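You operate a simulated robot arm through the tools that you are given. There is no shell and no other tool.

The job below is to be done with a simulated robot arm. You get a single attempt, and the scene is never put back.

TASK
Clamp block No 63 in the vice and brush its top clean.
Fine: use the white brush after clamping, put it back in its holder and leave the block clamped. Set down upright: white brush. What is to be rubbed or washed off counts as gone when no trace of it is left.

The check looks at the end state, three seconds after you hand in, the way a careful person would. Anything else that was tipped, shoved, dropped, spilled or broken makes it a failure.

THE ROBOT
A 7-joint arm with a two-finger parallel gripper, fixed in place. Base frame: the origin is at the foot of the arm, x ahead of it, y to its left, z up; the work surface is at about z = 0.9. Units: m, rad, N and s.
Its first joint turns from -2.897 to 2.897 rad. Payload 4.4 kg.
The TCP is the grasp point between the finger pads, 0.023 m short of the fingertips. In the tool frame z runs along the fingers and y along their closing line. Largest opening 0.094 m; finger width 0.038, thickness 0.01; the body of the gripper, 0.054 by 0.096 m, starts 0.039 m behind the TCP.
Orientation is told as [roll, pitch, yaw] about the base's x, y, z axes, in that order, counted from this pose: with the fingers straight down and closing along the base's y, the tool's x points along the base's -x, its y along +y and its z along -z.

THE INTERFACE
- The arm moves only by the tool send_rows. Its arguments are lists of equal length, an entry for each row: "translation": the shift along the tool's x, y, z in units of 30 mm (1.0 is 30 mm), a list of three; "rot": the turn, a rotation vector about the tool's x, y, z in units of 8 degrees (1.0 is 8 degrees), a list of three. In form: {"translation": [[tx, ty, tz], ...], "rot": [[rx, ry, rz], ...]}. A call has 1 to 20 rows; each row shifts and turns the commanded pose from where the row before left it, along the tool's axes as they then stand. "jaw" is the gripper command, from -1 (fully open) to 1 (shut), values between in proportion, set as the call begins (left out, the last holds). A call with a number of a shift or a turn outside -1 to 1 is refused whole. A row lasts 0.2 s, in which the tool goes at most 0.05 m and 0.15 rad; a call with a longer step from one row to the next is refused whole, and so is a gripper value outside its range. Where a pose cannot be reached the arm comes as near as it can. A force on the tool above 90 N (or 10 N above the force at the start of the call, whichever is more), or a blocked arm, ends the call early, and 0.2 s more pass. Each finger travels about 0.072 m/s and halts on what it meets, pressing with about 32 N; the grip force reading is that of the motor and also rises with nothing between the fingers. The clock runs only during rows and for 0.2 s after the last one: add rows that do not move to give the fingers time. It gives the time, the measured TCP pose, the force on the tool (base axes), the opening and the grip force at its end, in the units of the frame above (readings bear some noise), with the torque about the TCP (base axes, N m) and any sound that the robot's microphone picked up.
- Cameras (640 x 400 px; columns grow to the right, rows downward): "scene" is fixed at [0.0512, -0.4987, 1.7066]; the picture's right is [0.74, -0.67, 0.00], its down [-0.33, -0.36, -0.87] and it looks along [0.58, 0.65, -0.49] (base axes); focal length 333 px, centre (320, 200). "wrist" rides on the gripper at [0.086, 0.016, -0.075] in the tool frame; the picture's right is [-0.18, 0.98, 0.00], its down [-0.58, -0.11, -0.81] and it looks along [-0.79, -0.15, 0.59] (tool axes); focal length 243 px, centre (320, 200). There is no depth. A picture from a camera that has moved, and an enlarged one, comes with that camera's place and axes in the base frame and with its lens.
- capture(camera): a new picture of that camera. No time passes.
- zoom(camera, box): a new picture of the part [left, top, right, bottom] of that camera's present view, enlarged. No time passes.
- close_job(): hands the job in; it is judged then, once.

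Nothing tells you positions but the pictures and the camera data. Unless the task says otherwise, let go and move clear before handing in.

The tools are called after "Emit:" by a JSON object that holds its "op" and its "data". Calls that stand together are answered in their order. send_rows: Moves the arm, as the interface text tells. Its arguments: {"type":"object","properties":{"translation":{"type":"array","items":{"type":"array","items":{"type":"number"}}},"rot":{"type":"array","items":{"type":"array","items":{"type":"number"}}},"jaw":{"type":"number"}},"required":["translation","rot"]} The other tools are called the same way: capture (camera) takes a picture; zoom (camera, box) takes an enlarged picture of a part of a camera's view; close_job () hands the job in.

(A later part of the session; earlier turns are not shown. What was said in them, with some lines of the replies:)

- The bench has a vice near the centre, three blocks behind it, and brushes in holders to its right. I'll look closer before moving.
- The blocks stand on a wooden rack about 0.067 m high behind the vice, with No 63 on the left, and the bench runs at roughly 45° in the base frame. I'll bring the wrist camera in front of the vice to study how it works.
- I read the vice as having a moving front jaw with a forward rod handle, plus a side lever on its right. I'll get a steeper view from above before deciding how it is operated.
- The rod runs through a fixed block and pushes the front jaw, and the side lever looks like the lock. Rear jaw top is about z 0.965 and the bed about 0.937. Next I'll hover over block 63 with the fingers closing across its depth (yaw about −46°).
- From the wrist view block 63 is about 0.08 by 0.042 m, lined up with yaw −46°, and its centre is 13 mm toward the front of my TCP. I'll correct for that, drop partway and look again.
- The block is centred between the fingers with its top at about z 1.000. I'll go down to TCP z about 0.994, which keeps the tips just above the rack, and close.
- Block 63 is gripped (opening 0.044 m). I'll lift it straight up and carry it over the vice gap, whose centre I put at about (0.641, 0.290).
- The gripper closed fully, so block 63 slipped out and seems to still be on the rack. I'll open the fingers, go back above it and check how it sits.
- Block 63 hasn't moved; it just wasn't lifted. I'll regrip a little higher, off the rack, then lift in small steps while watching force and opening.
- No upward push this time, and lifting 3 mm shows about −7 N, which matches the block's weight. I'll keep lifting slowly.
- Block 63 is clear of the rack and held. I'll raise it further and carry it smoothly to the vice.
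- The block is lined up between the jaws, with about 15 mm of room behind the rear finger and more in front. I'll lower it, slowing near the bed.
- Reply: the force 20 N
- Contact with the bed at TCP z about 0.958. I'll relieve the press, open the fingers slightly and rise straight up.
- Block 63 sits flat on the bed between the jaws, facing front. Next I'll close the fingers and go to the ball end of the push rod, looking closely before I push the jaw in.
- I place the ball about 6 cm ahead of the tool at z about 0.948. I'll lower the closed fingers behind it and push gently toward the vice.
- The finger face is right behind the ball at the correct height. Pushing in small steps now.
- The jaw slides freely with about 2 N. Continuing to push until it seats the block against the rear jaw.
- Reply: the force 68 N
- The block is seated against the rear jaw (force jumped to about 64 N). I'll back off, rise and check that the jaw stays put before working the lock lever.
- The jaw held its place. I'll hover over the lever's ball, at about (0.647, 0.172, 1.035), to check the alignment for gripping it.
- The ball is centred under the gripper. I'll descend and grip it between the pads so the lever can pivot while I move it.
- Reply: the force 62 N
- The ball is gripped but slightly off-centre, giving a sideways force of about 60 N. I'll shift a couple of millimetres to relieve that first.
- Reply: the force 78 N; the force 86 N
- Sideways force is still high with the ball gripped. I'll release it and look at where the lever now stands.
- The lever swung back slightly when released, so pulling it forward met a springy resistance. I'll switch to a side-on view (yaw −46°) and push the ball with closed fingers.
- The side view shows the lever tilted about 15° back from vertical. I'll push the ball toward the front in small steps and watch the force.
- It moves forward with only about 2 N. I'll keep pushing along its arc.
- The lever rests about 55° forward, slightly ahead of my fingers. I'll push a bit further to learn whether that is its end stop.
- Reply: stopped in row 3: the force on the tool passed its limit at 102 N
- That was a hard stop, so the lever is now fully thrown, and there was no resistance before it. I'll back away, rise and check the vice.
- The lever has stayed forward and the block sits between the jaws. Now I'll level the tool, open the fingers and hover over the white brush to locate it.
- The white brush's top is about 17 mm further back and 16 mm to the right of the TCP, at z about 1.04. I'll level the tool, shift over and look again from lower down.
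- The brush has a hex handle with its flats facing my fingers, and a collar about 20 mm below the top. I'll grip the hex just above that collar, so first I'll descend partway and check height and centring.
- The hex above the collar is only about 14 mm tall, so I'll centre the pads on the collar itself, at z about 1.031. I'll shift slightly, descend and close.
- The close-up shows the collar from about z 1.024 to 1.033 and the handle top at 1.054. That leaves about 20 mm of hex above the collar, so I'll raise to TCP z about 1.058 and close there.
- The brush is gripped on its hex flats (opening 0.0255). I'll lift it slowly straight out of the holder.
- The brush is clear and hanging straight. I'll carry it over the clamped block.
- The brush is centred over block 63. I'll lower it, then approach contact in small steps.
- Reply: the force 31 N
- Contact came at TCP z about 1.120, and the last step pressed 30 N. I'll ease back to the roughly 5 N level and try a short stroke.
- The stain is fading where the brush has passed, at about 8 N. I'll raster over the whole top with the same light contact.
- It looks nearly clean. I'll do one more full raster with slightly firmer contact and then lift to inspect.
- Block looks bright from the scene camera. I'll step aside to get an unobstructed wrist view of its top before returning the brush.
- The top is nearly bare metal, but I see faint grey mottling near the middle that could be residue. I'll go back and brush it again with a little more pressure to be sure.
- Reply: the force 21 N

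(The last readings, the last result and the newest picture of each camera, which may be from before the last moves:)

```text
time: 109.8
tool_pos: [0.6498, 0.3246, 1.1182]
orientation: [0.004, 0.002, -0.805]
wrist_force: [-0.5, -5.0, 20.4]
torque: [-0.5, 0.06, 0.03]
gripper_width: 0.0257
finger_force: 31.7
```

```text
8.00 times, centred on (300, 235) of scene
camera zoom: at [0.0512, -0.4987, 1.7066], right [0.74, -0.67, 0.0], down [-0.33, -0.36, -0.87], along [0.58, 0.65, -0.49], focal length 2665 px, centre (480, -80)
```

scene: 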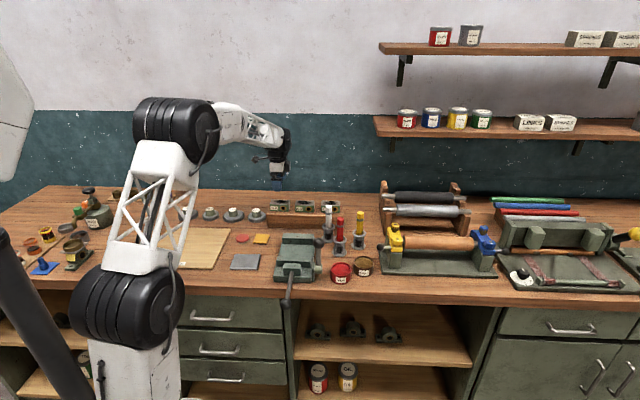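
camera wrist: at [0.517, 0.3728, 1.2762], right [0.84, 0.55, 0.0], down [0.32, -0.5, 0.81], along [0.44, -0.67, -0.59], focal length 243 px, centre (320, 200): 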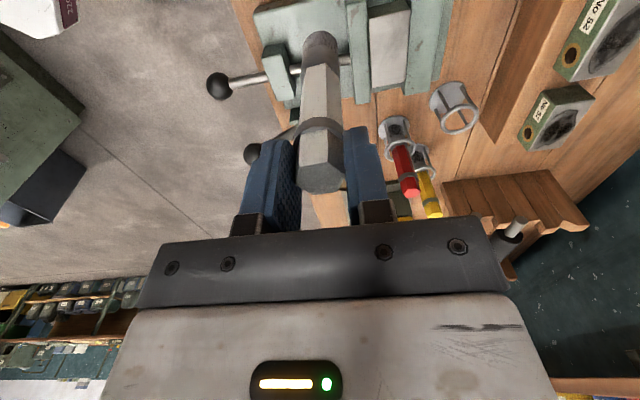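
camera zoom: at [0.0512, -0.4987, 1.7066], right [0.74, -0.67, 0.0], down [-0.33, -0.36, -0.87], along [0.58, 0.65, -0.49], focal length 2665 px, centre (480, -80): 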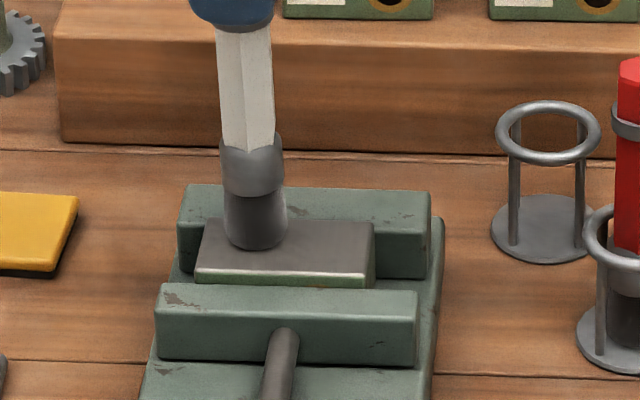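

Emit:
{"op": "send_rows", "data": {"translation": [[0.2, 0, -0.015], [-0.3, 0, 0], [-0.3, 0, 0], [-0.3, 0, 0], [-0.3, 0, 0], [-0.3, 0, 0], [-0.3, 0, 0], [0, -0.2, 0], [0.3, 0, 0], [0.3, 0, 0], [0.3, 0, 0], [0.3, 0, 0], [0.3, 0, 0], [0.3, 0, 0]], "rot": [[0, 0, 0], [0, 0, 0], [0, 0, 0], [0, 0, 0], [0, 0, 0], [0, 0, 0], [0, 0, 0], [0, 0, 0], [0, 0, 0], [0, 0, 0], [0, 0, 0], [0, 0, 0], [0, 0, 0], [0, 0, 0]]}}

Emit:
{"op": "send_rows", "data": {"translation": [[0, -0.3, 0.01], [-0.3, 0, 0], [-0.3, 0, 0], [-0.3, 0, 0], [-0.3, 0, 0], [-0.3, 0, 0], [-0.3, 0, 0], [0, 0.15, 0], [0.3, 0, 0], [0.3, 0, 0], [0.3, 0, 0], [0.3, 0, 0], [0.3, 0, 0], [0.3, 0, 0]], "rot": [[0, 0, 0], [0, 0, 0], [0, 0, 0], [0, 0, 0], [0, 0, 0], [0, 0, 0], [0, 0, 0], [0, 0, 0], [0, 0, 0], [0, 0, 0], [0, 0, 0], [0, 0, 0], [0, 0, 0], [0, 0, 0]]}}

Emit:
{"op": "send_rows", "data": {"translation": [[0, 0.25, 0], [0, 0.25, 0], [-0.3, 0, 0], [-0.3, 0, 0], [-0.3, 0, 0], [-0.3, 0, 0], [-0.3, 0, 0], [-0.3, 0, 0], [0, -0.15, 0], [0.3, 0, 0], [0.3, 0, 0], [0.3, 0, 0], [0, 0, 0]], "rot": [[0, 0, 0], [0, 0, 0], [0, 0, 0], [0, 0, 0], [0, 0, 0], [0, 0, 0], [0, 0, 0], [0, 0, 0], [0, 0, 0], [0, 0, 0], [0, 0, 0], [0, 0, 0], [0, 0, 0]]}}

Emit:
{"op": "zoom", "data": {"camera": "scene", "box": [270, 200, 330, 260]}}

```text
time: 112.8
tool_pos: [0.6396, 0.3265, 1.1168]
orientation: [0.001, 0.001, -0.807]
wrist_force: [-0.3, 0.6, -1.3]
torque: [-0.04, 0.0, -0.01]
gripper_width: 0.0254
finger_force: 31.6
```

```text
time: 115.8
tool_pos: [0.6381, 0.322, 1.1165]
orientation: [0.0, 0.0, -0.806]
wrist_force: [0.8, -1.2, 4.5]
torque: [-0.11, -0.26, 0.0]
gripper_width: 0.0257
finger_force: 32.4
```

```text
time: 118.5
tool_pos: [0.665, 0.3104, 1.1166]
orientation: [0.002, 0.001, -0.807]
wrist_force: [-0.1, 0.7, -0.2]
torque: [0.02, 0.0, -0.03]
gripper_width: 0.0252
finger_force: 31.8
```

```text
6.67 times, centred on (300, 230) of scene
camera zoom: at [0.0512, -0.4987, 1.7066], right [0.74, -0.67, 0.0], down [-0.33, -0.36, -0.87], along [0.58, 0.65, -0.49], focal length 2221 px, centre (453, 0)
```

zoom: 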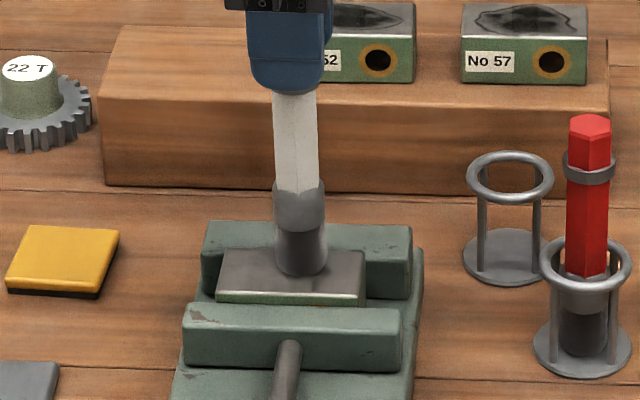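

Emit:
{"op": "send_rows", "data": {"translation": [[0, 0, -0.4], [0, 0, -0.8], [0, 0, -0.8], [0, 0, -0.8], [0.5, -0.65, 0], [0.5, -0.65, 0], [0.5, -0.65, 0], [0.5, -0.65, 0], [0, 0, 0]], "rot": [[0, 0, 0], [0, 0, 0], [0, 0, 0], [0, 0, 0], [0, 0, 0], [0, 0, 0], [0, 0, 0], [0, 0, 0], [0, 0, 0]]}}

Emit:
{"op": "zoom", "data": {"camera": "wrist", "box": [340, 0, 430, 80]}}

Emit:
{"op": "capture", "data": {"camera": "wrist"}}

Emit:
{"op": "zoom", "data": {"camera": "scene", "box": [250, 160, 330, 260]}}

Emit:
{"op": "zoom", "data": {"camera": "scene", "box": [285, 230, 325, 255]}}

```text
time: 120.5
tool_pos: [0.566, 0.2989, 1.2012]
orientation: [0.0, 0.003, -0.808]
wrist_force: [-0.1, 0.5, 0.1]
torque: [0.0, 0.0, 0.01]
gripper_width: 0.0253
finger_force: 32.4
```

```text
5.00 times, centred on (385, 40) of wrist
camera zoom: at [0.5179, 0.373, 1.2754], right [0.84, 0.55, 0.0], down [0.32, -0.5, 0.81], along [0.44, -0.67, -0.59], focal length 1213 px, centre (-5, 1000)
```

zoom: 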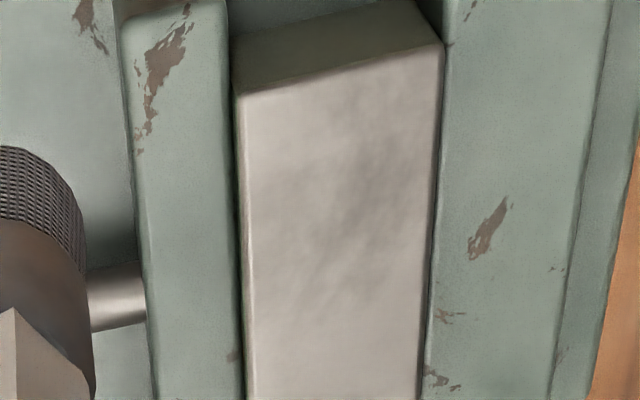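

```text
taken
camera wrist: at [0.5179, 0.373, 1.2754], right [0.84, 0.55, 0.0], down [0.32, -0.5, 0.81], along [0.44, -0.67, -0.59], focal length 243 px, centre (320, 200)
```

wrist: 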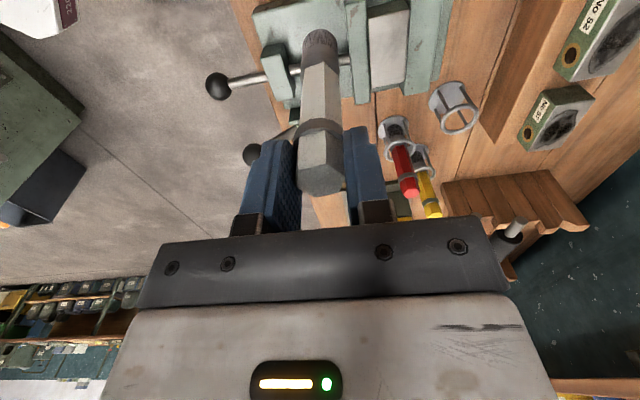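

```text
4.00 times, centred on (290, 210) of scene
camera zoom: at [0.0512, -0.4987, 1.7066], right [0.74, -0.67, 0.0], down [-0.33, -0.36, -0.87], along [0.58, 0.65, -0.49], focal length 1332 px, centre (440, 160)
```

zoom: 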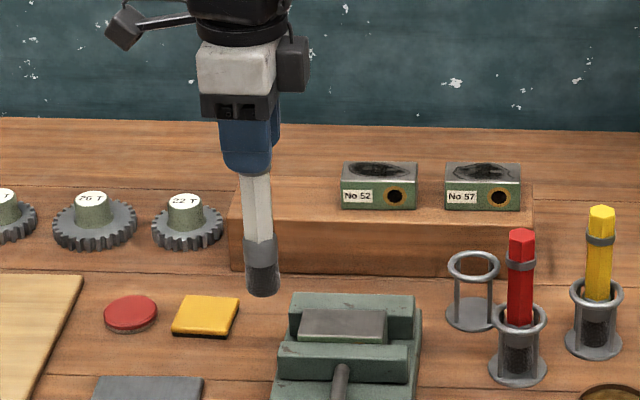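

```text
16.00 times, centred on (305, 242) of scene
camera zoom: at [0.0512, -0.4987, 1.7066], right [0.74, -0.67, 0.0], down [-0.33, -0.36, -0.87], along [0.58, 0.65, -0.49], focal length 5330 px, centre (560, -480)
```

zoom: 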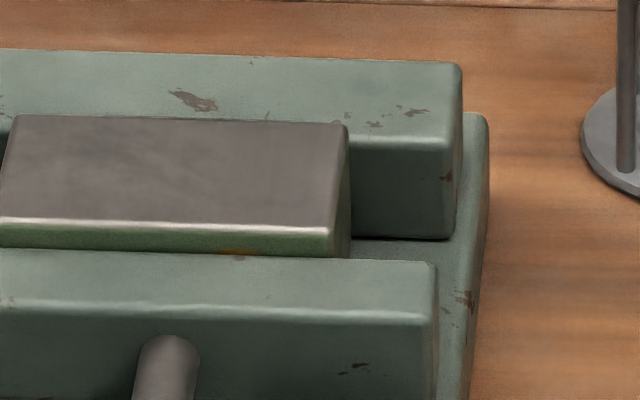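

The faint mottling is unchanged by the extra passes, so it is the metal's own texture and the stain is gone. I'll now carry the brush back above its holder along the reverse of the commanded path.

Emit:
{"op": "send_rows", "data": {"translation": [[-0.5788, 0.598, 0], [-0.5788, 0.598, 0], [-0.5788, 0.598, 0], [-0.5788, 0.598, 0], [-0.5788, 0.598, 0], [-0.5788, 0.598, 0], [-0.5788, 0.598, 0], [-0.5788, 0.598, 0], [-0.5788, 0.598, 0], [-0.5788, 0.598, 0], [0, 0, 0], [0, 0, 0]], "rot": [[0, 0, 0], [0, 0, 0], [0, 0, 0], [0, 0, 0], [0, 0, 0], [0, 0, 0], [0, 0, 0], [0, 0, 0], [0, 0, 0], [0, 0, 0], [0, 0, 0], [0, 0, 0]]}}

Emit:
{"op": "capture", "data": {"camera": "wrist"}}

Emit:
{"op": "zoom", "data": {"camera": "wrist", "box": [260, 0, 380, 110]}}

Emit:
{"op": "zoom", "data": {"camera": "scene", "box": [285, 160, 365, 260]}}

```text
time: 123.2
tool_pos: [0.8169, 0.2985, 1.2012]
orientation: [0.001, 0.003, -0.805]
wrist_force: [0.4, 1.0, 0.1]
torque: [-0.02, 0.02, 0.0]
gripper_width: 0.0249
finger_force: 31.7
```

```text
taken
camera wrist: at [0.768, 0.3726, 1.2746], right [0.84, 0.55, 0.0], down [0.32, -0.5, 0.81], along [0.44, -0.67, -0.59], focal length 243 px, centre (320, 200)
```

wrist: 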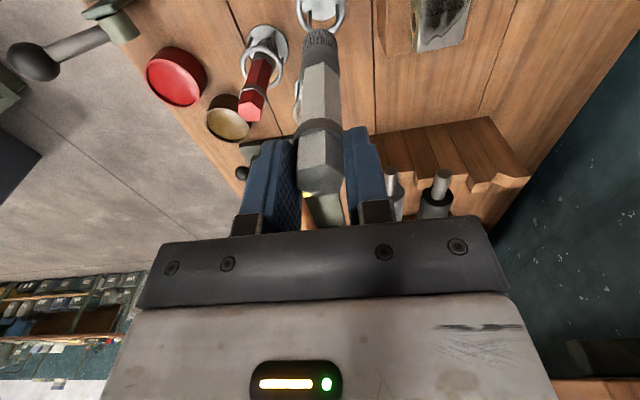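

```text
3.64 times, centred on (320, 55) of wrist
camera zoom: at [0.768, 0.3726, 1.2746], right [0.84, 0.55, 0.0], down [0.32, -0.5, 0.81], along [0.44, -0.67, -0.59], focal length 882 px, centre (320, 727)
```

zoom: 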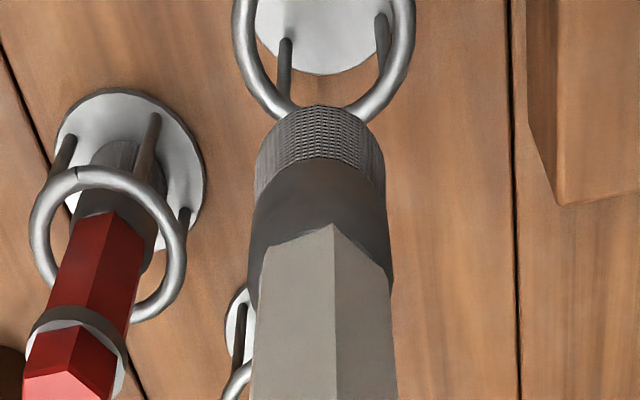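

```text
4.00 times, centred on (325, 210) of scene
camera zoom: at [0.0512, -0.4987, 1.7066], right [0.74, -0.67, 0.0], down [-0.33, -0.36, -0.87], along [0.58, 0.65, -0.49], focal length 1332 px, centre (300, 160)
```

zoom: 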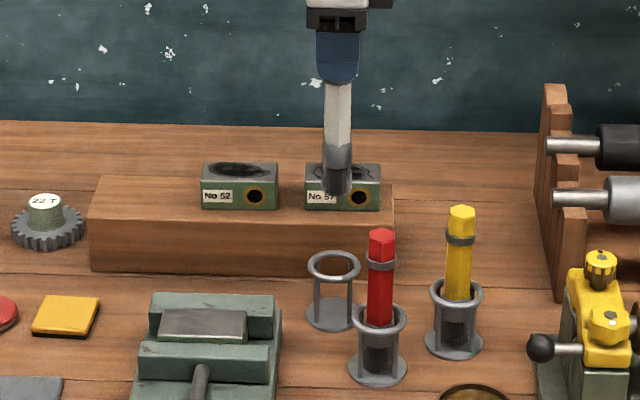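

The brush hangs straight and lines up with the ring just as when I lifted it out. I'll lower it to just above the ring, check, then insert.

Emit:
{"op": "send_rows", "data": {"translation": [[0, 0, 0.5], [0, 0, 0.6], [0, 0, 0.6], [0, 0, 0.5], [0, 0, 0.3], [0, 0, 0]], "rot": [[0, 0, 0], [0, 0, 0], [0, 0, 0], [0, 0, 0], [0, 0, 0], [0, 0, 0]]}}

Emit:
{"op": "zoom", "data": {"camera": "scene", "box": [305, 190, 355, 260]}}

Emit:
{"op": "zoom", "data": {"camera": "wrist", "box": [260, 0, 380, 110]}}

```text
time: 124.5
tool_pos: [0.8169, 0.2973, 1.1262]
orientation: [0.003, 0.0, -0.804]
wrist_force: [0.2, -0.1, -0.1]
torque: [0.04, 0.03, 0.0]
gripper_width: 0.0255
finger_force: 32.0
```

```text
5.71 times, centred on (330, 225) of scene
camera zoom: at [0.0512, -0.4987, 1.7066], right [0.74, -0.67, 0.0], down [-0.33, -0.36, -0.87], along [0.58, 0.65, -0.49], focal length 1904 px, centre (263, 57)
```

zoom: 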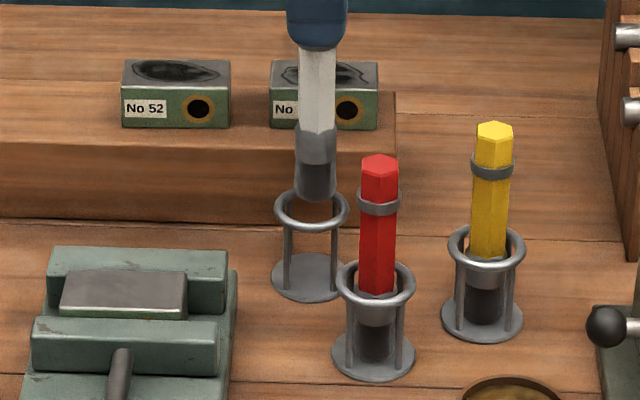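

```text
3.64 times, centred on (320, 55) of wrist
camera zoom: at [0.7685, 0.3716, 1.2012], right [0.84, 0.55, 0.0], down [0.32, -0.5, 0.81], along [0.44, -0.67, -0.59], focal length 882 px, centre (320, 727)
```

zoom: 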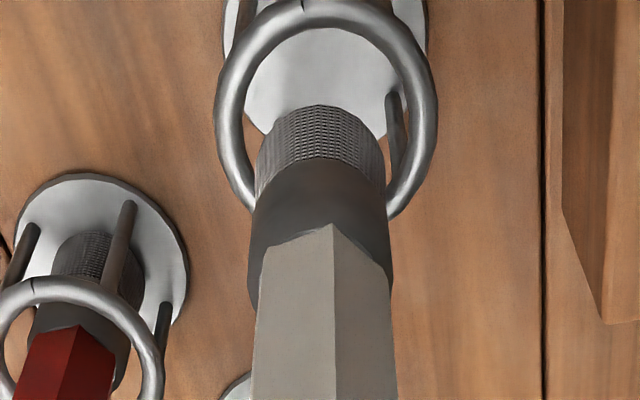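

The brush sits about 3–4 mm right of the ring centre. I'll nudge left, then insert slowly.

Emit:
{"op": "send_rows", "data": {"translation": [[0.11, 0.03, 0], [0, 0, 0.2], [0, 0, 0]], "rot": [[0, 0, 0], [0, 0, 0], [0, 0, 0]]}}

Emit:
{"op": "zoom", "data": {"camera": "scene", "box": [305, 190, 355, 260]}}

Emit:
{"op": "zoom", "data": {"camera": "wrist", "box": [260, 0, 380, 110]}}

```text
time: 125.3
tool_pos: [0.8133, 0.301, 1.1201]
orientation: [0.003, 0.001, -0.806]
wrist_force: [-0.2, 0.0, -0.4]
torque: [0.01, 0.02, 0.01]
gripper_width: 0.0252
finger_force: 31.6
```

```text
5.71 times, centred on (330, 225) of scene
camera zoom: at [0.0512, -0.4987, 1.7066], right [0.74, -0.67, 0.0], down [-0.33, -0.36, -0.87], along [0.58, 0.65, -0.49], focal length 1904 px, centre (263, 57)
```

zoom: 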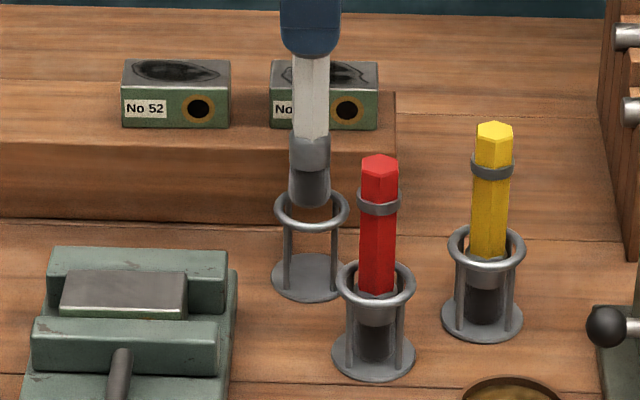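

```text
3.64 times, centred on (320, 55) of wrist
camera zoom: at [0.7664, 0.3751, 1.1949], right [0.84, 0.55, 0.0], down [0.32, -0.5, 0.81], along [0.44, -0.67, -0.59], focal length 882 px, centre (320, 727)
```

zoom: 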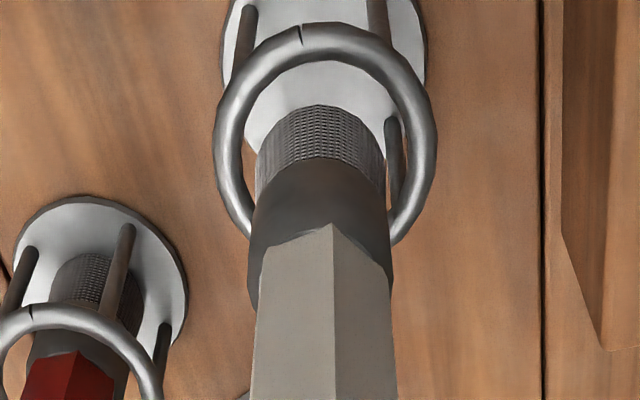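

Emit:
{"op": "send_rows", "data": {"translation": [[0, 0.04, 0.2], [0, 0, 0.3], [0, 0, 0.3], [0, 0, 0.3], [0, 0, 0]], "rot": [[0, 0, 0], [0, 0, 0], [0, 0, 0], [0, 0, 0], [0, 0, 0]]}}

Emit:
{"op": "zoom", "data": {"camera": "scene", "box": [305, 190, 355, 260]}}

Emit:
{"op": "zoom", "data": {"camera": "wrist", "box": [260, 0, 380, 110]}}

```text
time: 126.5
tool_pos: [0.8153, 0.3013, 1.0854]
orientation: [0.003, 0.001, -0.807]
wrist_force: [-0.2, 0.5, 0.2]
torque: [0.03, -0.02, -0.01]
gripper_width: 0.0254
finger_force: 32.1
```

```text
5.71 times, centred on (330, 225) of scene
camera zoom: at [0.0512, -0.4987, 1.7066], right [0.74, -0.67, 0.0], down [-0.33, -0.36, -0.87], along [0.58, 0.65, -0.49], focal length 1904 px, centre (263, 57)
```

zoom: 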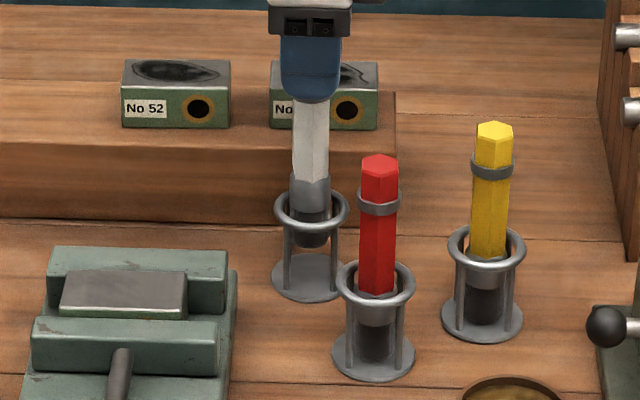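

```text
3.64 times, centred on (320, 55) of wrist
camera zoom: at [0.7672, 0.3752, 1.1605], right [0.84, 0.55, 0.0], down [0.32, -0.5, 0.81], along [0.44, -0.67, -0.59], focal length 882 px, centre (320, 727)
```

zoom: 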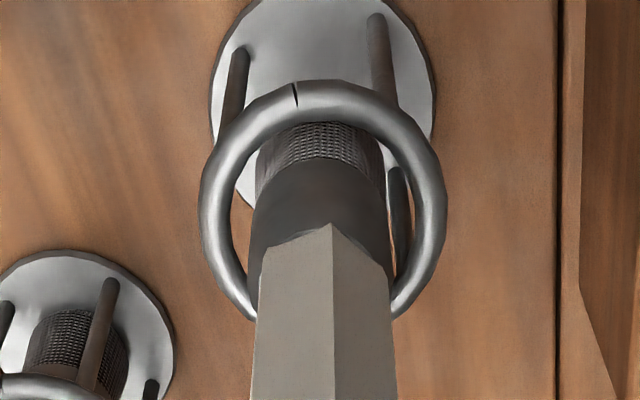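

The brush is inside the ring and centred, with no side force. Continuing down gently to the base.

Emit:
{"op": "send_rows", "data": {"translation": [[0, 0, 0.25], [0, 0, 0.25], [0, 0, 0.2], [0, 0, 0.1], [0, 0, 0]], "rot": [[0, 0, 0], [0, 0, 0], [0, 0, 0], [0, 0, 0], [0, 0, 0]]}}

Emit:
{"op": "send_rows", "data": {"translation": [[0, 0, 0.07], [0, 0, 0]], "rot": [[0, 0, 0], [0, 0, 0]]}}

Emit:
{"op": "zoom", "data": {"camera": "scene", "box": [305, 190, 355, 260]}}

```text
time: 127.8
tool_pos: [0.8156, 0.3006, 1.063]
orientation: [0.001, 0.001, -0.806]
wrist_force: [0.5, -0.5, -0.9]
torque: [0.02, 0.0, 0.03]
gripper_width: 0.0256
finger_force: 31.9
```

```text
time: 128.3
tool_pos: [0.8138, 0.3015, 1.0609]
orientation: [0.001, 0.002, -0.807]
wrist_force: [0.1, 1.4, -0.8]
torque: [0.0, 0.0, -0.02]
gripper_width: 0.0253
finger_force: 32.1
```

```text
5.71 times, centred on (330, 225) of scene
camera zoom: at [0.0512, -0.4987, 1.7066], right [0.74, -0.67, 0.0], down [-0.33, -0.36, -0.87], along [0.58, 0.65, -0.49], focal length 1904 px, centre (263, 57)
```

zoom: 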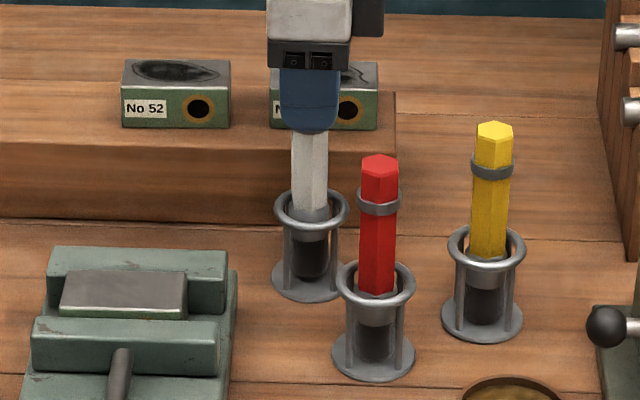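

Emit:
{"op": "send_rows", "data": {"translation": [[0, 0, 0.06], [0, 0, 0]], "rot": [[0, 0, 0], [0, 0, 0]]}}

Emit:
{"op": "send_rows", "data": {"translation": [[0, 0, 0.06], [0, 0, 0]], "rot": [[0, 0, 0], [0, 0, 0]]}}

Emit:
{"op": "send_rows", "data": {"translation": [[0, 0, 0.05], [0, 0, 0]], "rot": [[0, 0, 0], [0, 0, 0]]}}

```text
time: 128.9
tool_pos: [0.8146, 0.3011, 1.0584]
orientation: [0.001, 0.002, -0.807]
wrist_force: [0.7, 0.2, -0.2]
torque: [0.01, 0.0, -0.01]
gripper_width: 0.0255
finger_force: 32.2
```

```text
time: 129.6
tool_pos: [0.8154, 0.3015, 1.0584]
orientation: [0.002, 0.001, -0.807]
wrist_force: [0.3, 0.1, -0.9]
torque: [0.0, 0.0, 0.01]
gripper_width: 0.0256
finger_force: 32.0
```

```text
time: 130.2
tool_pos: [0.8161, 0.3027, 1.0553]
orientation: [0.002, 0.001, -0.806]
wrist_force: [-0.4, 0.2, 0.1]
torque: [-0.03, 0.0, -0.01]
gripper_width: 0.0257
finger_force: 31.7
```

Emit:
{"op": "send_rows", "data": {"translation": [[0, 0, 0.04], [0, 0, 0]], "rot": [[0, 0, 0], [0, 0, 0]]}}

Emit:
{"op": "send_rows", "data": {"translation": [[0, 0, 0.04], [0, 0, 0]], "rot": [[0, 0, 0], [0, 0, 0]]}}

Emit:
{"op": "zoom", "data": {"camera": "scene", "box": [305, 190, 355, 260]}}

```text
time: 130.8
tool_pos: [0.8163, 0.3027, 1.0546]
orientation: [0.002, 0.002, -0.806]
wrist_force: [-0.8, -0.2, -1.2]
torque: [-0.03, -0.02, -0.02]
gripper_width: 0.0253
finger_force: 31.7
```

```text
time: 131.3
tool_pos: [0.8162, 0.3024, 1.0545]
orientation: [0.003, 0.0, -0.807]
wrist_force: [0.2, 1.4, 11.1]
torque: [0.07, 0.07, -0.01]
gripper_width: 0.0254
finger_force: 32.0
```

```text
5.71 times, centred on (330, 225) of scene
camera zoom: at [0.0512, -0.4987, 1.7066], right [0.74, -0.67, 0.0], down [-0.33, -0.36, -0.87], along [0.58, 0.65, -0.49], focal length 1904 px, centre (263, 57)
```

zoom: 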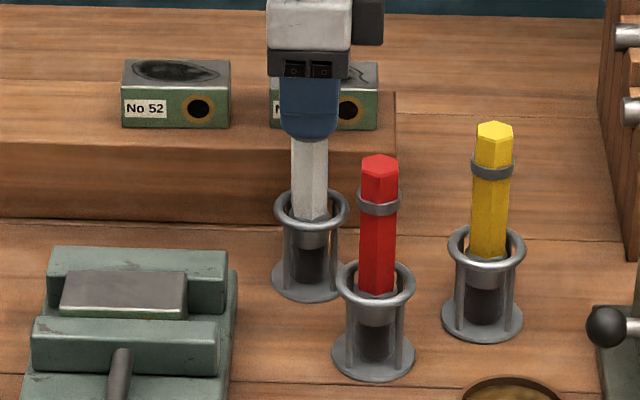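

The brush has touched the holder base. I'll ease off, release and rise straight up.

Emit:
{"op": "send_rows", "data": {"translation": [[0, 0, -0.03], [0, 0, 0]], "rot": [[0, 0, 0], [0, 0, 0]]}}

Emit:
{"op": "send_rows", "data": {"translation": [[0, 0, 0], [0, 0, 0], [0, 0, 0], [0, 0, 0]], "rot": [[0, 0, 0], [0, 0, 0], [0, 0, 0], [0, 0, 0]], "jaw": -0.3}}

Emit:
{"op": "capture", "data": {"camera": "wrist"}}

Emit:
{"op": "send_rows", "data": {"translation": [[0, 0, -0.3], [0, 0, -0.6], [0, 0, -0.9], [0, 0, -0.9], [0, 0, -0.9], [0, 0, -0.9], [0, 0, 0]], "rot": [[0, 0, 0], [0, 0, 0], [0, 0, 0], [0, 0, 0], [0, 0, 0], [0, 0, 0], [0, 0, 0]]}}

Emit:
{"op": "zoom", "data": {"camera": "scene", "box": [305, 190, 355, 260]}}

Emit:
{"op": "capture", "data": {"camera": "wrist"}}

```text
time: 131.9
tool_pos: [0.8161, 0.3025, 1.0545]
orientation: [0.002, 0.002, -0.806]
wrist_force: [2.6, -1.4, 12.8]
torque: [-0.32, -0.39, 0.03]
gripper_width: 0.0253
finger_force: 31.9
```

```text
time: 132.9
tool_pos: [0.8151, 0.3015, 1.0545]
orientation: [0.0, 0.003, -0.806]
wrist_force: [-0.8, 0.8, 0.9]
torque: [0.01, -0.02, 0.0]
gripper_width: 0.061
finger_force: 0.1
```

```text
taken
camera wrist: at [0.7667, 0.3762, 1.1286], right [0.84, 0.55, 0.0], down [0.32, -0.5, 0.81], along [0.44, -0.67, -0.59], focal length 243 px, centre (320, 200)
```

wrist: 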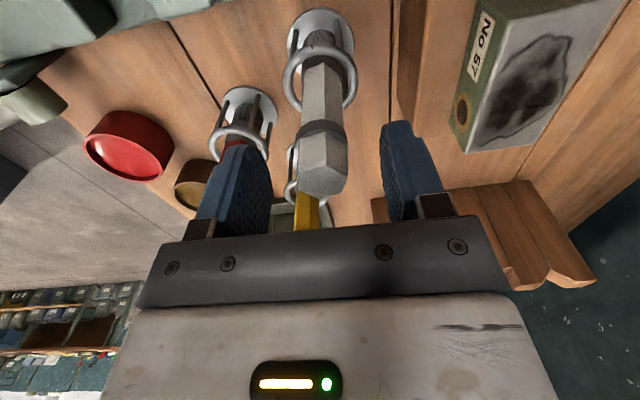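

```text
time: 134.6
tool_pos: [0.8149, 0.3014, 1.1895]
orientation: [0.002, 0.003, -0.807]
wrist_force: [0.2, -0.2, 0.3]
torque: [-0.03, 0.0, -0.03]
gripper_width: 0.0608
finger_force: 0.0
```

```text
5.71 times, centred on (330, 225) of scene
camera zoom: at [0.0512, -0.4987, 1.7066], right [0.74, -0.67, 0.0], down [-0.33, -0.36, -0.87], along [0.58, 0.65, -0.49], focal length 1904 px, centre (263, 57)
```

zoom: 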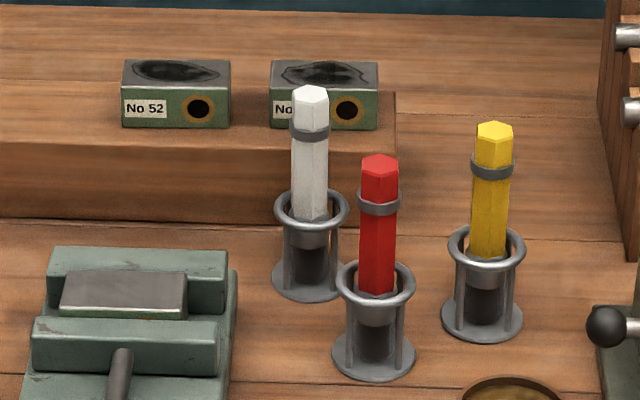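

```text
taken
camera wrist: at [0.7665, 0.3758, 1.2635], right [0.84, 0.55, 0.0], down [0.32, -0.5, 0.81], along [0.44, -0.67, -0.59], focal length 243 px, centre (320, 200)
```

wrist: 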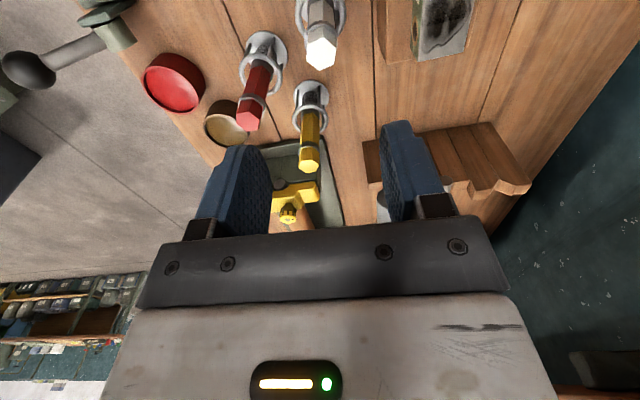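

The white brush stands upright in its holder. I'll hover over the vice for a close final check of the block's top and the clamping.

Emit:
{"op": "send_rows", "data": {"translation": [[0.48, -0.45, 0], [0.48, -0.45, 0], [0.48, -0.45, 0], [0.48, -0.45, 0], [0.48, -0.45, 0], [0.48, -0.45, 0], [0.48, -0.45, 0], [0.48, -0.45, 0], [0, 0, 0.9], [0, 0, 0.9], [0, 0, 0.9], [0, 0, 0]], "rot": [[0, 0, 0], [0, 0, 0], [0, 0, 0], [0, 0, 0], [0, 0, 0], [0, 0, 0], [0, 0, 0], [0, 0, 0], [0, 0, 0], [0, 0, 0], [0, 0, 0], [0, 0, 0]]}}

Emit:
{"op": "capture", "data": {"camera": "wrist"}}

Emit:
{"op": "zoom", "data": {"camera": "wrist", "box": [230, 0, 410, 150]}}

Emit:
{"op": "zoom", "data": {"camera": "scene", "box": [260, 210, 350, 310]}}

```text
time: 137.2
tool_pos: [0.6572, 0.3084, 1.106]
orientation: [0.002, 0.003, -0.807]
wrist_force: [-1.1, 0.3, -0.7]
torque: [0.0, 0.01, -0.01]
gripper_width: 0.061
finger_force: 0.2
```

```text
taken
camera wrist: at [0.6088, 0.3829, 1.1815], right [0.84, 0.55, 0.0], down [0.32, -0.5, 0.81], along [0.44, -0.67, -0.59], focal length 243 px, centre (320, 200)
```

wrist: 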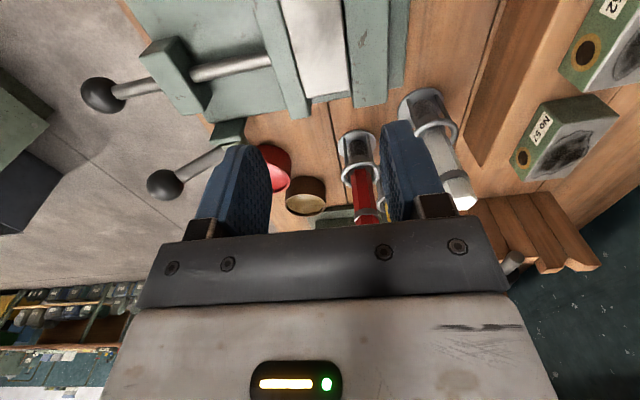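

```text
2.67 times, centred on (320, 75) of wrist
camera zoom: at [0.6088, 0.3829, 1.1815], right [0.84, 0.55, 0.0], down [0.32, -0.5, 0.81], along [0.44, -0.67, -0.59], focal length 647 px, centre (320, 533)
```

zoom: 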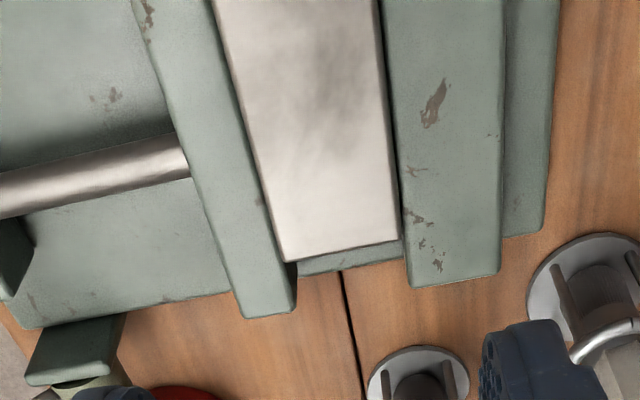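

```text
4.00 times, centred on (305, 260) of scene
camera zoom: at [0.0512, -0.4987, 1.7066], right [0.74, -0.67, 0.0], down [-0.33, -0.36, -0.87], along [0.58, 0.65, -0.49], focal length 1332 px, centre (380, -40)
```

zoom: 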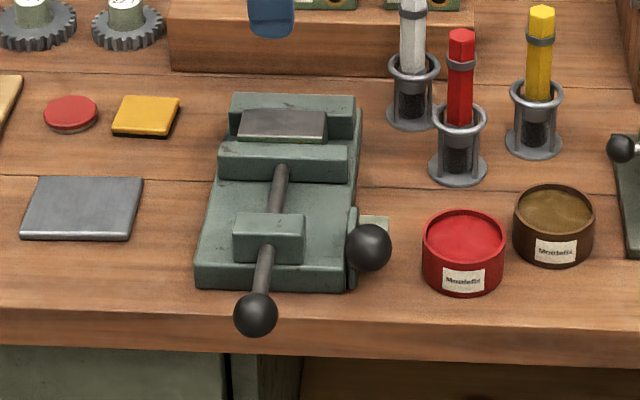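

Emit:
{"op": "zoom", "data": {"camera": "wrist", "box": [290, 0, 390, 100]}}

Emit:
{"op": "zoom", "data": {"camera": "wrist", "box": [500, 20, 640, 180]}}

Emit:
{"op": "zoom", "data": {"camera": "scene", "box": [280, 228, 330, 262]}}

Emit:
{"op": "zoom", "data": {"camera": "scene", "box": [300, 195, 350, 215]}}

```text
4.00 times, centred on (340, 50) of wrist
camera zoom: at [0.6088, 0.3829, 1.1815], right [0.84, 0.55, 0.0], down [0.32, -0.5, 0.81], along [0.44, -0.67, -0.59], focal length 970 px, centre (240, 800)
```

zoom: 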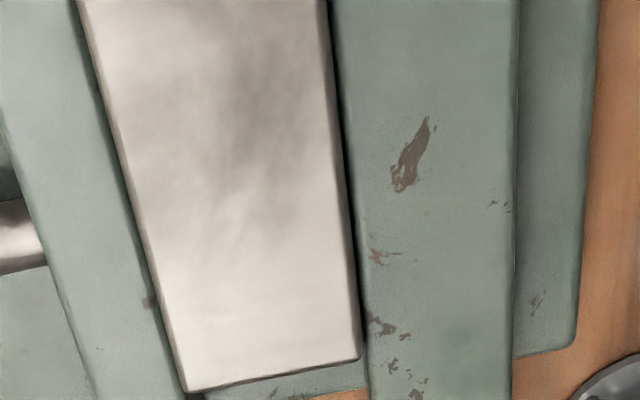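

```text
2.50 times, centred on (570, 100) of wrist
camera zoom: at [0.6088, 0.3829, 1.1815], right [0.84, 0.55, 0.0], down [0.32, -0.5, 0.81], along [0.44, -0.67, -0.59], focal length 606 px, centre (-305, 450)
```

zoom: 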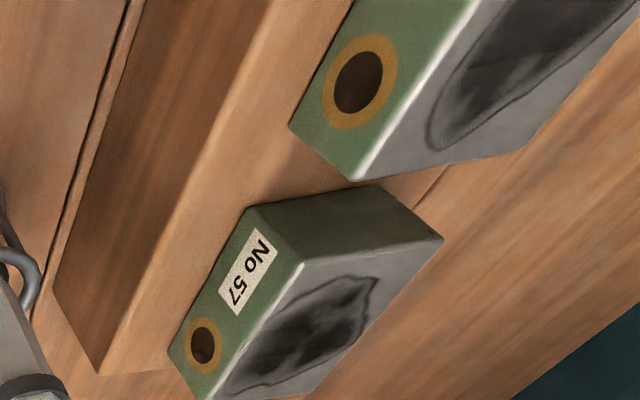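

```text
11.76 times, centred on (305, 245) of scene
camera zoom: at [0.0512, -0.4987, 1.7066], right [0.74, -0.67, 0.0], down [-0.33, -0.36, -0.87], along [0.58, 0.65, -0.49], focal length 3919 px, centre (496, -329)
```

zoom: 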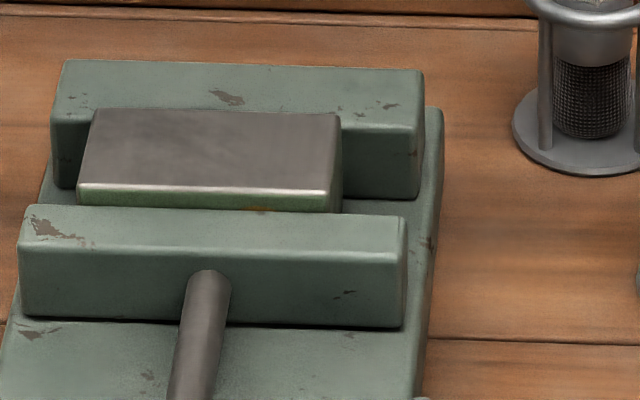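

```text
12.80 times, centred on (325, 205) of scene
camera zoom: at [0.0512, -0.4987, 1.7066], right [0.74, -0.67, 0.0], down [-0.33, -0.36, -0.87], along [0.58, 0.65, -0.49], focal length 4264 px, centre (256, 136)
```

zoom: 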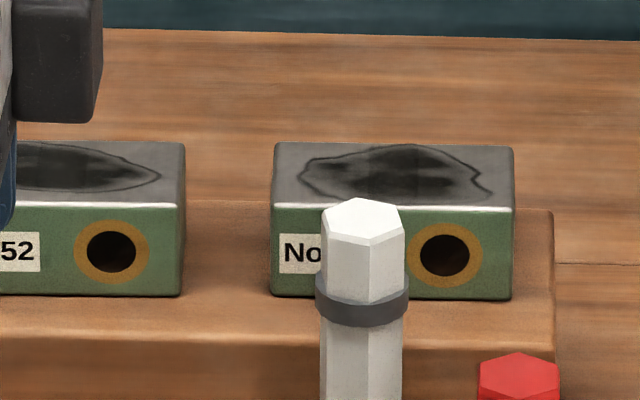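

The dark grime with its sharp outline is gone; only soft steel mottling remains, and it didn't change with further brushing. To confirm the clamp is firm I'll nudge the block's left end lightly with closed fingers.

Emit:
{"op": "send_rows", "data": {"translation": [[0.6, 0, 0], [0.6, 0, 0], [0.6, 0, 0], [0.5, 0, 0], [0, 0, 0]], "rot": [[0, 0, 0], [0, 0, 0], [0, 0, 0], [0, 0, 0], [0, 0, 0]], "jaw": 1}}

Emit:
{"op": "send_rows", "data": {"translation": [[0, 0, 0.8], [0, 0, 0.9], [0, 0, 0.9], [0, 0, 0.9], [0, 0, 0]], "rot": [[0, 0, 0], [0, 0, 0], [0, 0, 0], [0, 0, 0], [0, 0, 0]]}}

Emit:
{"op": "capture", "data": {"camera": "wrist"}}

Emit:
{"op": "zoom", "data": {"camera": "scene", "box": [260, 210, 340, 280]}}

```text
time: 138.3
tool_pos: [0.6104, 0.3595, 1.1079]
orientation: [0.002, 0.002, -0.806]
wrist_force: [0.8, -0.3, -0.8]
torque: [0.02, 0.01, -0.01]
gripper_width: 0.0
finger_force: 32.4
```

```text
time: 139.6
tool_pos: [0.6096, 0.3599, 1.0027]
orientation: [0.003, 0.002, -0.806]
wrist_force: [0.0, -0.9, 0.2]
torque: [0.0, 0.0, 0.01]
gripper_width: 0.0
finger_force: 32.5
```

```text
taken
camera wrist: at [0.5611, 0.4348, 1.0777], right [0.84, 0.55, 0.0], down [0.32, -0.5, 0.81], along [0.44, -0.67, -0.59], focal length 243 px, centre (320, 200)
```

wrist: 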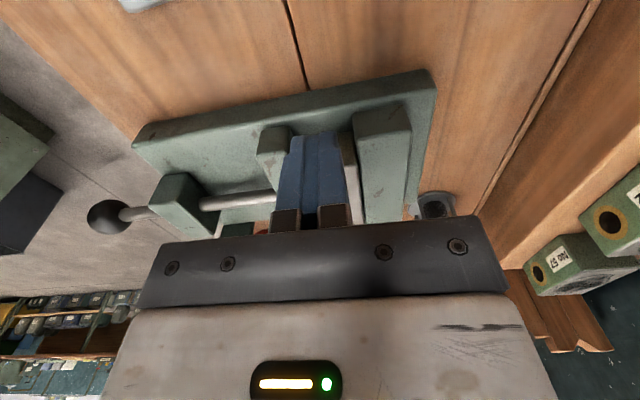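

```text
5.71 times, centred on (300, 245) of scene
camera zoom: at [0.0512, -0.4987, 1.7066], right [0.74, -0.67, 0.0], down [-0.33, -0.36, -0.87], along [0.58, 0.65, -0.49], focal length 1904 px, centre (434, -57)
```

zoom: 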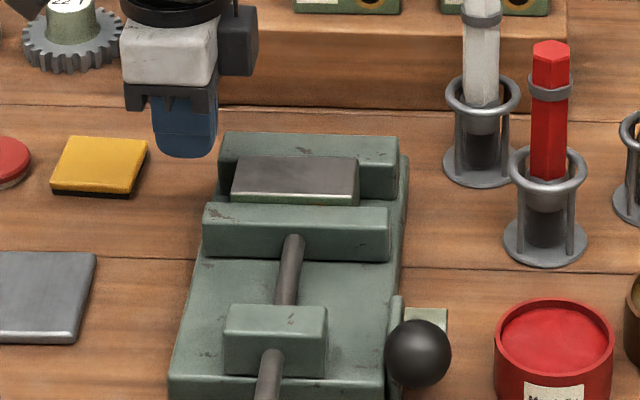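

Emit:
{"op": "send_rows", "data": {"translation": [[0, 0, 0.5], [0, 0, 0.43], [0, 0, 0]], "rot": [[0, 0, 0], [0, 0, 0], [0, 0, 0]]}}

Emit:
{"op": "send_rows", "data": {"translation": [[-0.15, 0, 0], [-0.1, 0, 0], [0, 0, 0]], "rot": [[0, 0, 0], [0, 0, 0], [0, 0, 0]]}}

Emit:
{"op": "zoom", "data": {"camera": "scene", "box": [270, 215, 330, 265]}}

```text
time: 140.3
tool_pos: [0.61, 0.3611, 0.9751]
orientation: [0.003, 0.002, -0.807]
wrist_force: [-0.5, 1.0, -0.1]
torque: [0.02, 0.01, 0.04]
gripper_width: 0.0
finger_force: 32.2
```

```text
time: 141.2
tool_pos: [0.6148, 0.3555, 0.9739]
orientation: [0.001, 0.002, -0.807]
wrist_force: [-0.1, 0.3, -0.1]
torque: [0.02, -0.05, 0.04]
gripper_width: 0.0
finger_force: 31.8
```

```text
8.00 times, centred on (300, 240) of scene
camera zoom: at [0.0512, -0.4987, 1.7066], right [0.74, -0.67, 0.0], down [-0.33, -0.36, -0.87], along [0.58, 0.65, -0.49], focal length 2665 px, centre (480, -120)
```

zoom: 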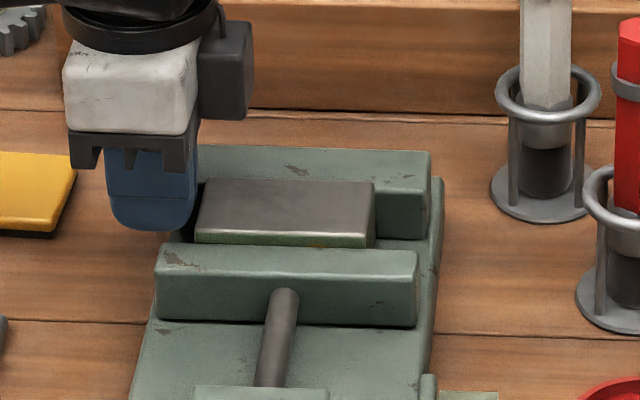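

Emit:
{"op": "send_rows", "data": {"translation": [[-0.06, 0, 0], [0, 0, 0]], "rot": [[0, 0, 0], [0, 0, 0]]}}

Emit:
{"op": "send_rows", "data": {"translation": [[-0.05, 0, 0], [0, 0, 0]], "rot": [[0, 0, 0], [0, 0, 0]]}}

Emit:
{"op": "send_rows", "data": {"translation": [[-0.04, 0, 0], [0, 0, 0]], "rot": [[0, 0, 0], [0, 0, 0]]}}

Emit:
{"op": "zoom", "data": {"camera": "scene", "box": [270, 215, 330, 265]}}

```text
time: 141.8
tool_pos: [0.6159, 0.3536, 0.9758]
orientation: [0.002, 0.001, -0.807]
wrist_force: [0.8, 0.6, -0.1]
torque: [0.0, -0.03, -0.01]
gripper_width: 0.0002
finger_force: 31.9
```

```text
time: 142.3
tool_pos: [0.6172, 0.354, 0.975]
orientation: [0.003, 0.001, -0.806]
wrist_force: [-14.9, 10.5, 2.1]
torque: [0.13, 0.17, -0.01]
gripper_width: 0.0003
finger_force: 31.8
```

```text
time: 142.9
tool_pos: [0.6184, 0.3513, 0.9749]
orientation: [0.003, 0.0, -0.807]
wrist_force: [-24.3, 17.3, 7.3]
torque: [0.19, 0.26, -0.05]
gripper_width: 0.0001
finger_force: 32.1
```

```text
8.00 times, centred on (300, 240) of scene
camera zoom: at [0.0512, -0.4987, 1.7066], right [0.74, -0.67, 0.0], down [-0.33, -0.36, -0.87], along [0.58, 0.65, -0.49], focal length 2665 px, centre (480, -120)
```

zoom: 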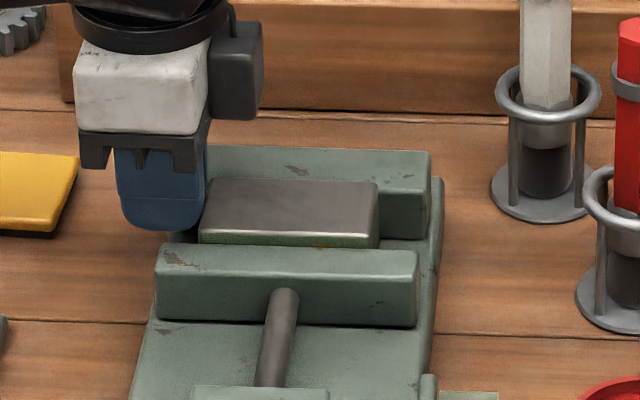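

The block resists about 20–30 N sideways, far more than a loose block would, so it is clamped. I'll back off, rise clear and do a last check.

Emit:
{"op": "send_rows", "data": {"translation": [[0.2, 0, 0], [0.2, 0, 0], [0, 0, -0.8], [0, 0, -0.9], [0, 0, -0.9], [0, 0, -0.9], [0, 0, -0.9], [0, 0, -0.9], [0, -0.9, -0.9], [0, -0.9, -0.9], [0, -0.9, 0], [0, -0.9, 0], [0.6, -0.9, 0], [0.6, -0.9, 0], [0, 0, 0]], "rot": [[0, 0, 0], [0, 0, 0], [0, 0, 0], [0, 0, 0], [0, 0, 0], [0, 0, 0], [0, 0, 0], [0, 0, 0], [0, 0, 0], [0, 0, 0], [0, 0, 0], [0, 0, 0], [0, 0, 0], [0, 0, 0], [0, 0, 0]]}}

Emit:
{"op": "capture", "data": {"camera": "scene"}}

Emit:
{"op": "zoom", "data": {"camera": "scene", "box": [230, 180, 390, 310]}}

Emit:
{"op": "zoom", "data": {"camera": "scene", "box": [280, 225, 330, 260]}}

Emit:
{"op": "capture", "data": {"camera": "wrist"}}

```text
time: 146.2
tool_pos: [0.465, 0.2717, 1.1874]
orientation: [0.002, 0.003, -0.806]
wrist_force: [1.0, 0.4, 0.4]
torque: [0.04, 0.0, 0.02]
gripper_width: 0.0
finger_force: 32.1
```

```text
taken
```

scene: 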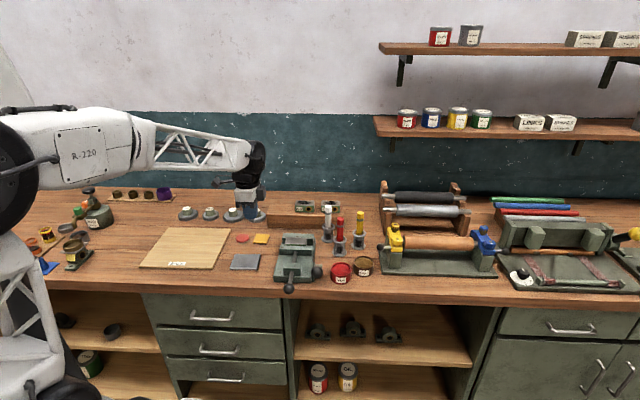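

```text
3.08 times, centred on (310, 245) of scene
camera zoom: at [0.0512, -0.4987, 1.7066], right [0.74, -0.67, 0.0], down [-0.33, -0.36, -0.87], along [0.58, 0.65, -0.49], focal length 1025 px, centre (351, 62)
```

zoom: 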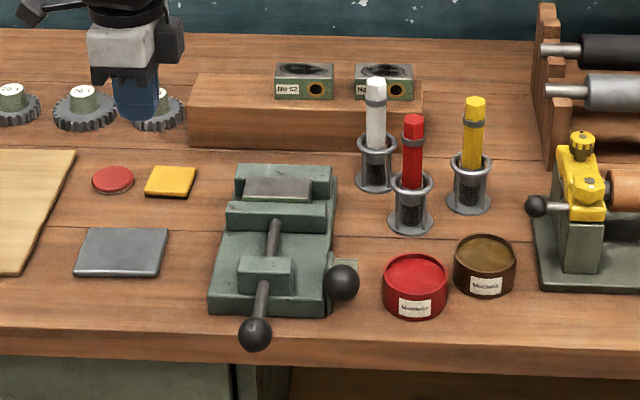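

```text
11.43 times, centred on (305, 242) of scene
camera zoom: at [0.0512, -0.4987, 1.7066], right [0.74, -0.67, 0.0], down [-0.33, -0.36, -0.87], along [0.58, 0.65, -0.49], focal length 3807 px, centre (491, -286)
```

zoom: 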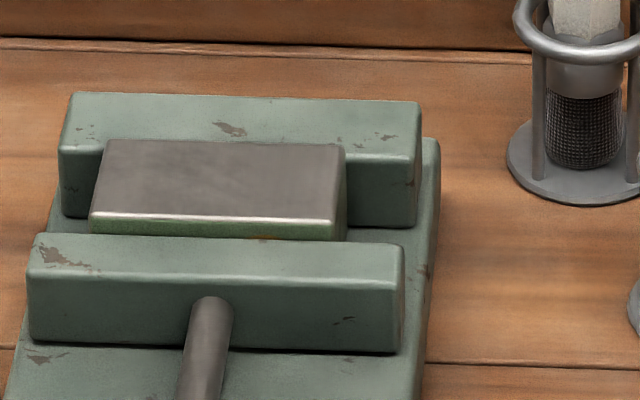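

```text
taken
camera wrist: at [0.4181, 0.3468, 1.2618], right [0.84, 0.55, 0.0], down [0.32, -0.5, 0.81], along [0.44, -0.67, -0.59], focal length 243 px, centre (320, 200)
```

wrist: 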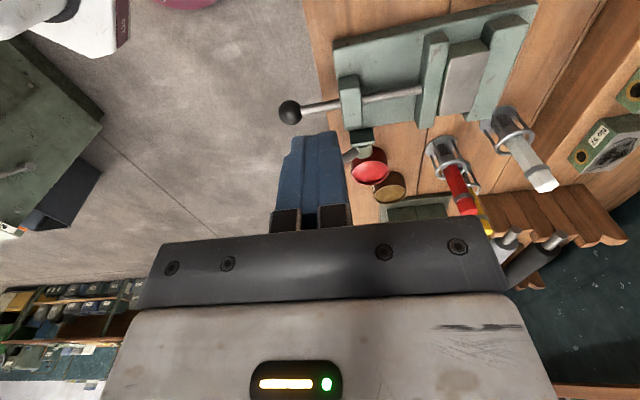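

Emit:
{"op": "zoom", "data": {"camera": "wrist", "box": [410, 20, 530, 130]}}

```text
3.64 times, centred on (470, 75) of wrist
camera zoom: at [0.4181, 0.3468, 1.2618], right [0.84, 0.55, 0.0], down [0.32, -0.5, 0.81], along [0.44, -0.67, -0.59], focal length 882 px, centre (-226, 654)
```

zoom: 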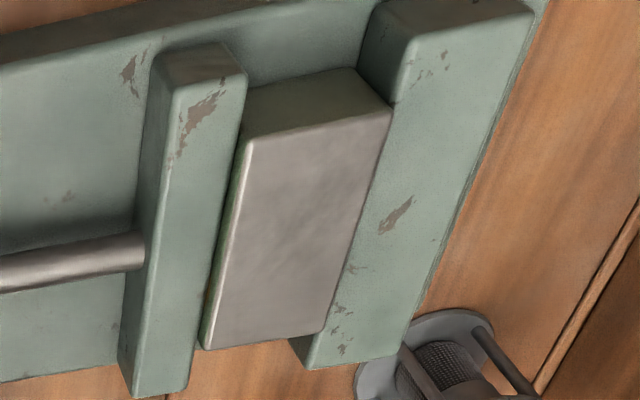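

Seen from this angle, the top of block 63 is uniform bare steel and the block is held between both jaws with the lever thrown. The white brush is upright in its holder, the other items look undisturbed, and the arm is clear, so I'm handing in.

Emit:
{"op": "close_job", "data": {}}

```text
The job is handed in.
```

Block No 63 is clamped in the vice, its top is brushed clean, and the job is handed in. I haven't seen the check result.

- **Clamping:** I set the block between the jaws, pushed the front jaw in until it seated, and threw the side lever to its stop. When I nudged the block's left end afterwards, it moved about 2 mm under roughly 30 N. A loose block would have slid at only a few newtons.
- **Cleaning:** I brushed the top with the white brush until the dark grime was gone. Some soft grey mottling is still visible. More brushing didn't change it, so I took it to be the steel's own texture.
- **Brush:** The white brush is back in its holder, standing upright.
- **Rest of the bench:** The last pictures show nothing else tipped or moved, and the arm is clear of the vice and tools.

My first try at lifting the block slipped because the fingertips were catching the rack. The block stayed where it was, and the second grip held.
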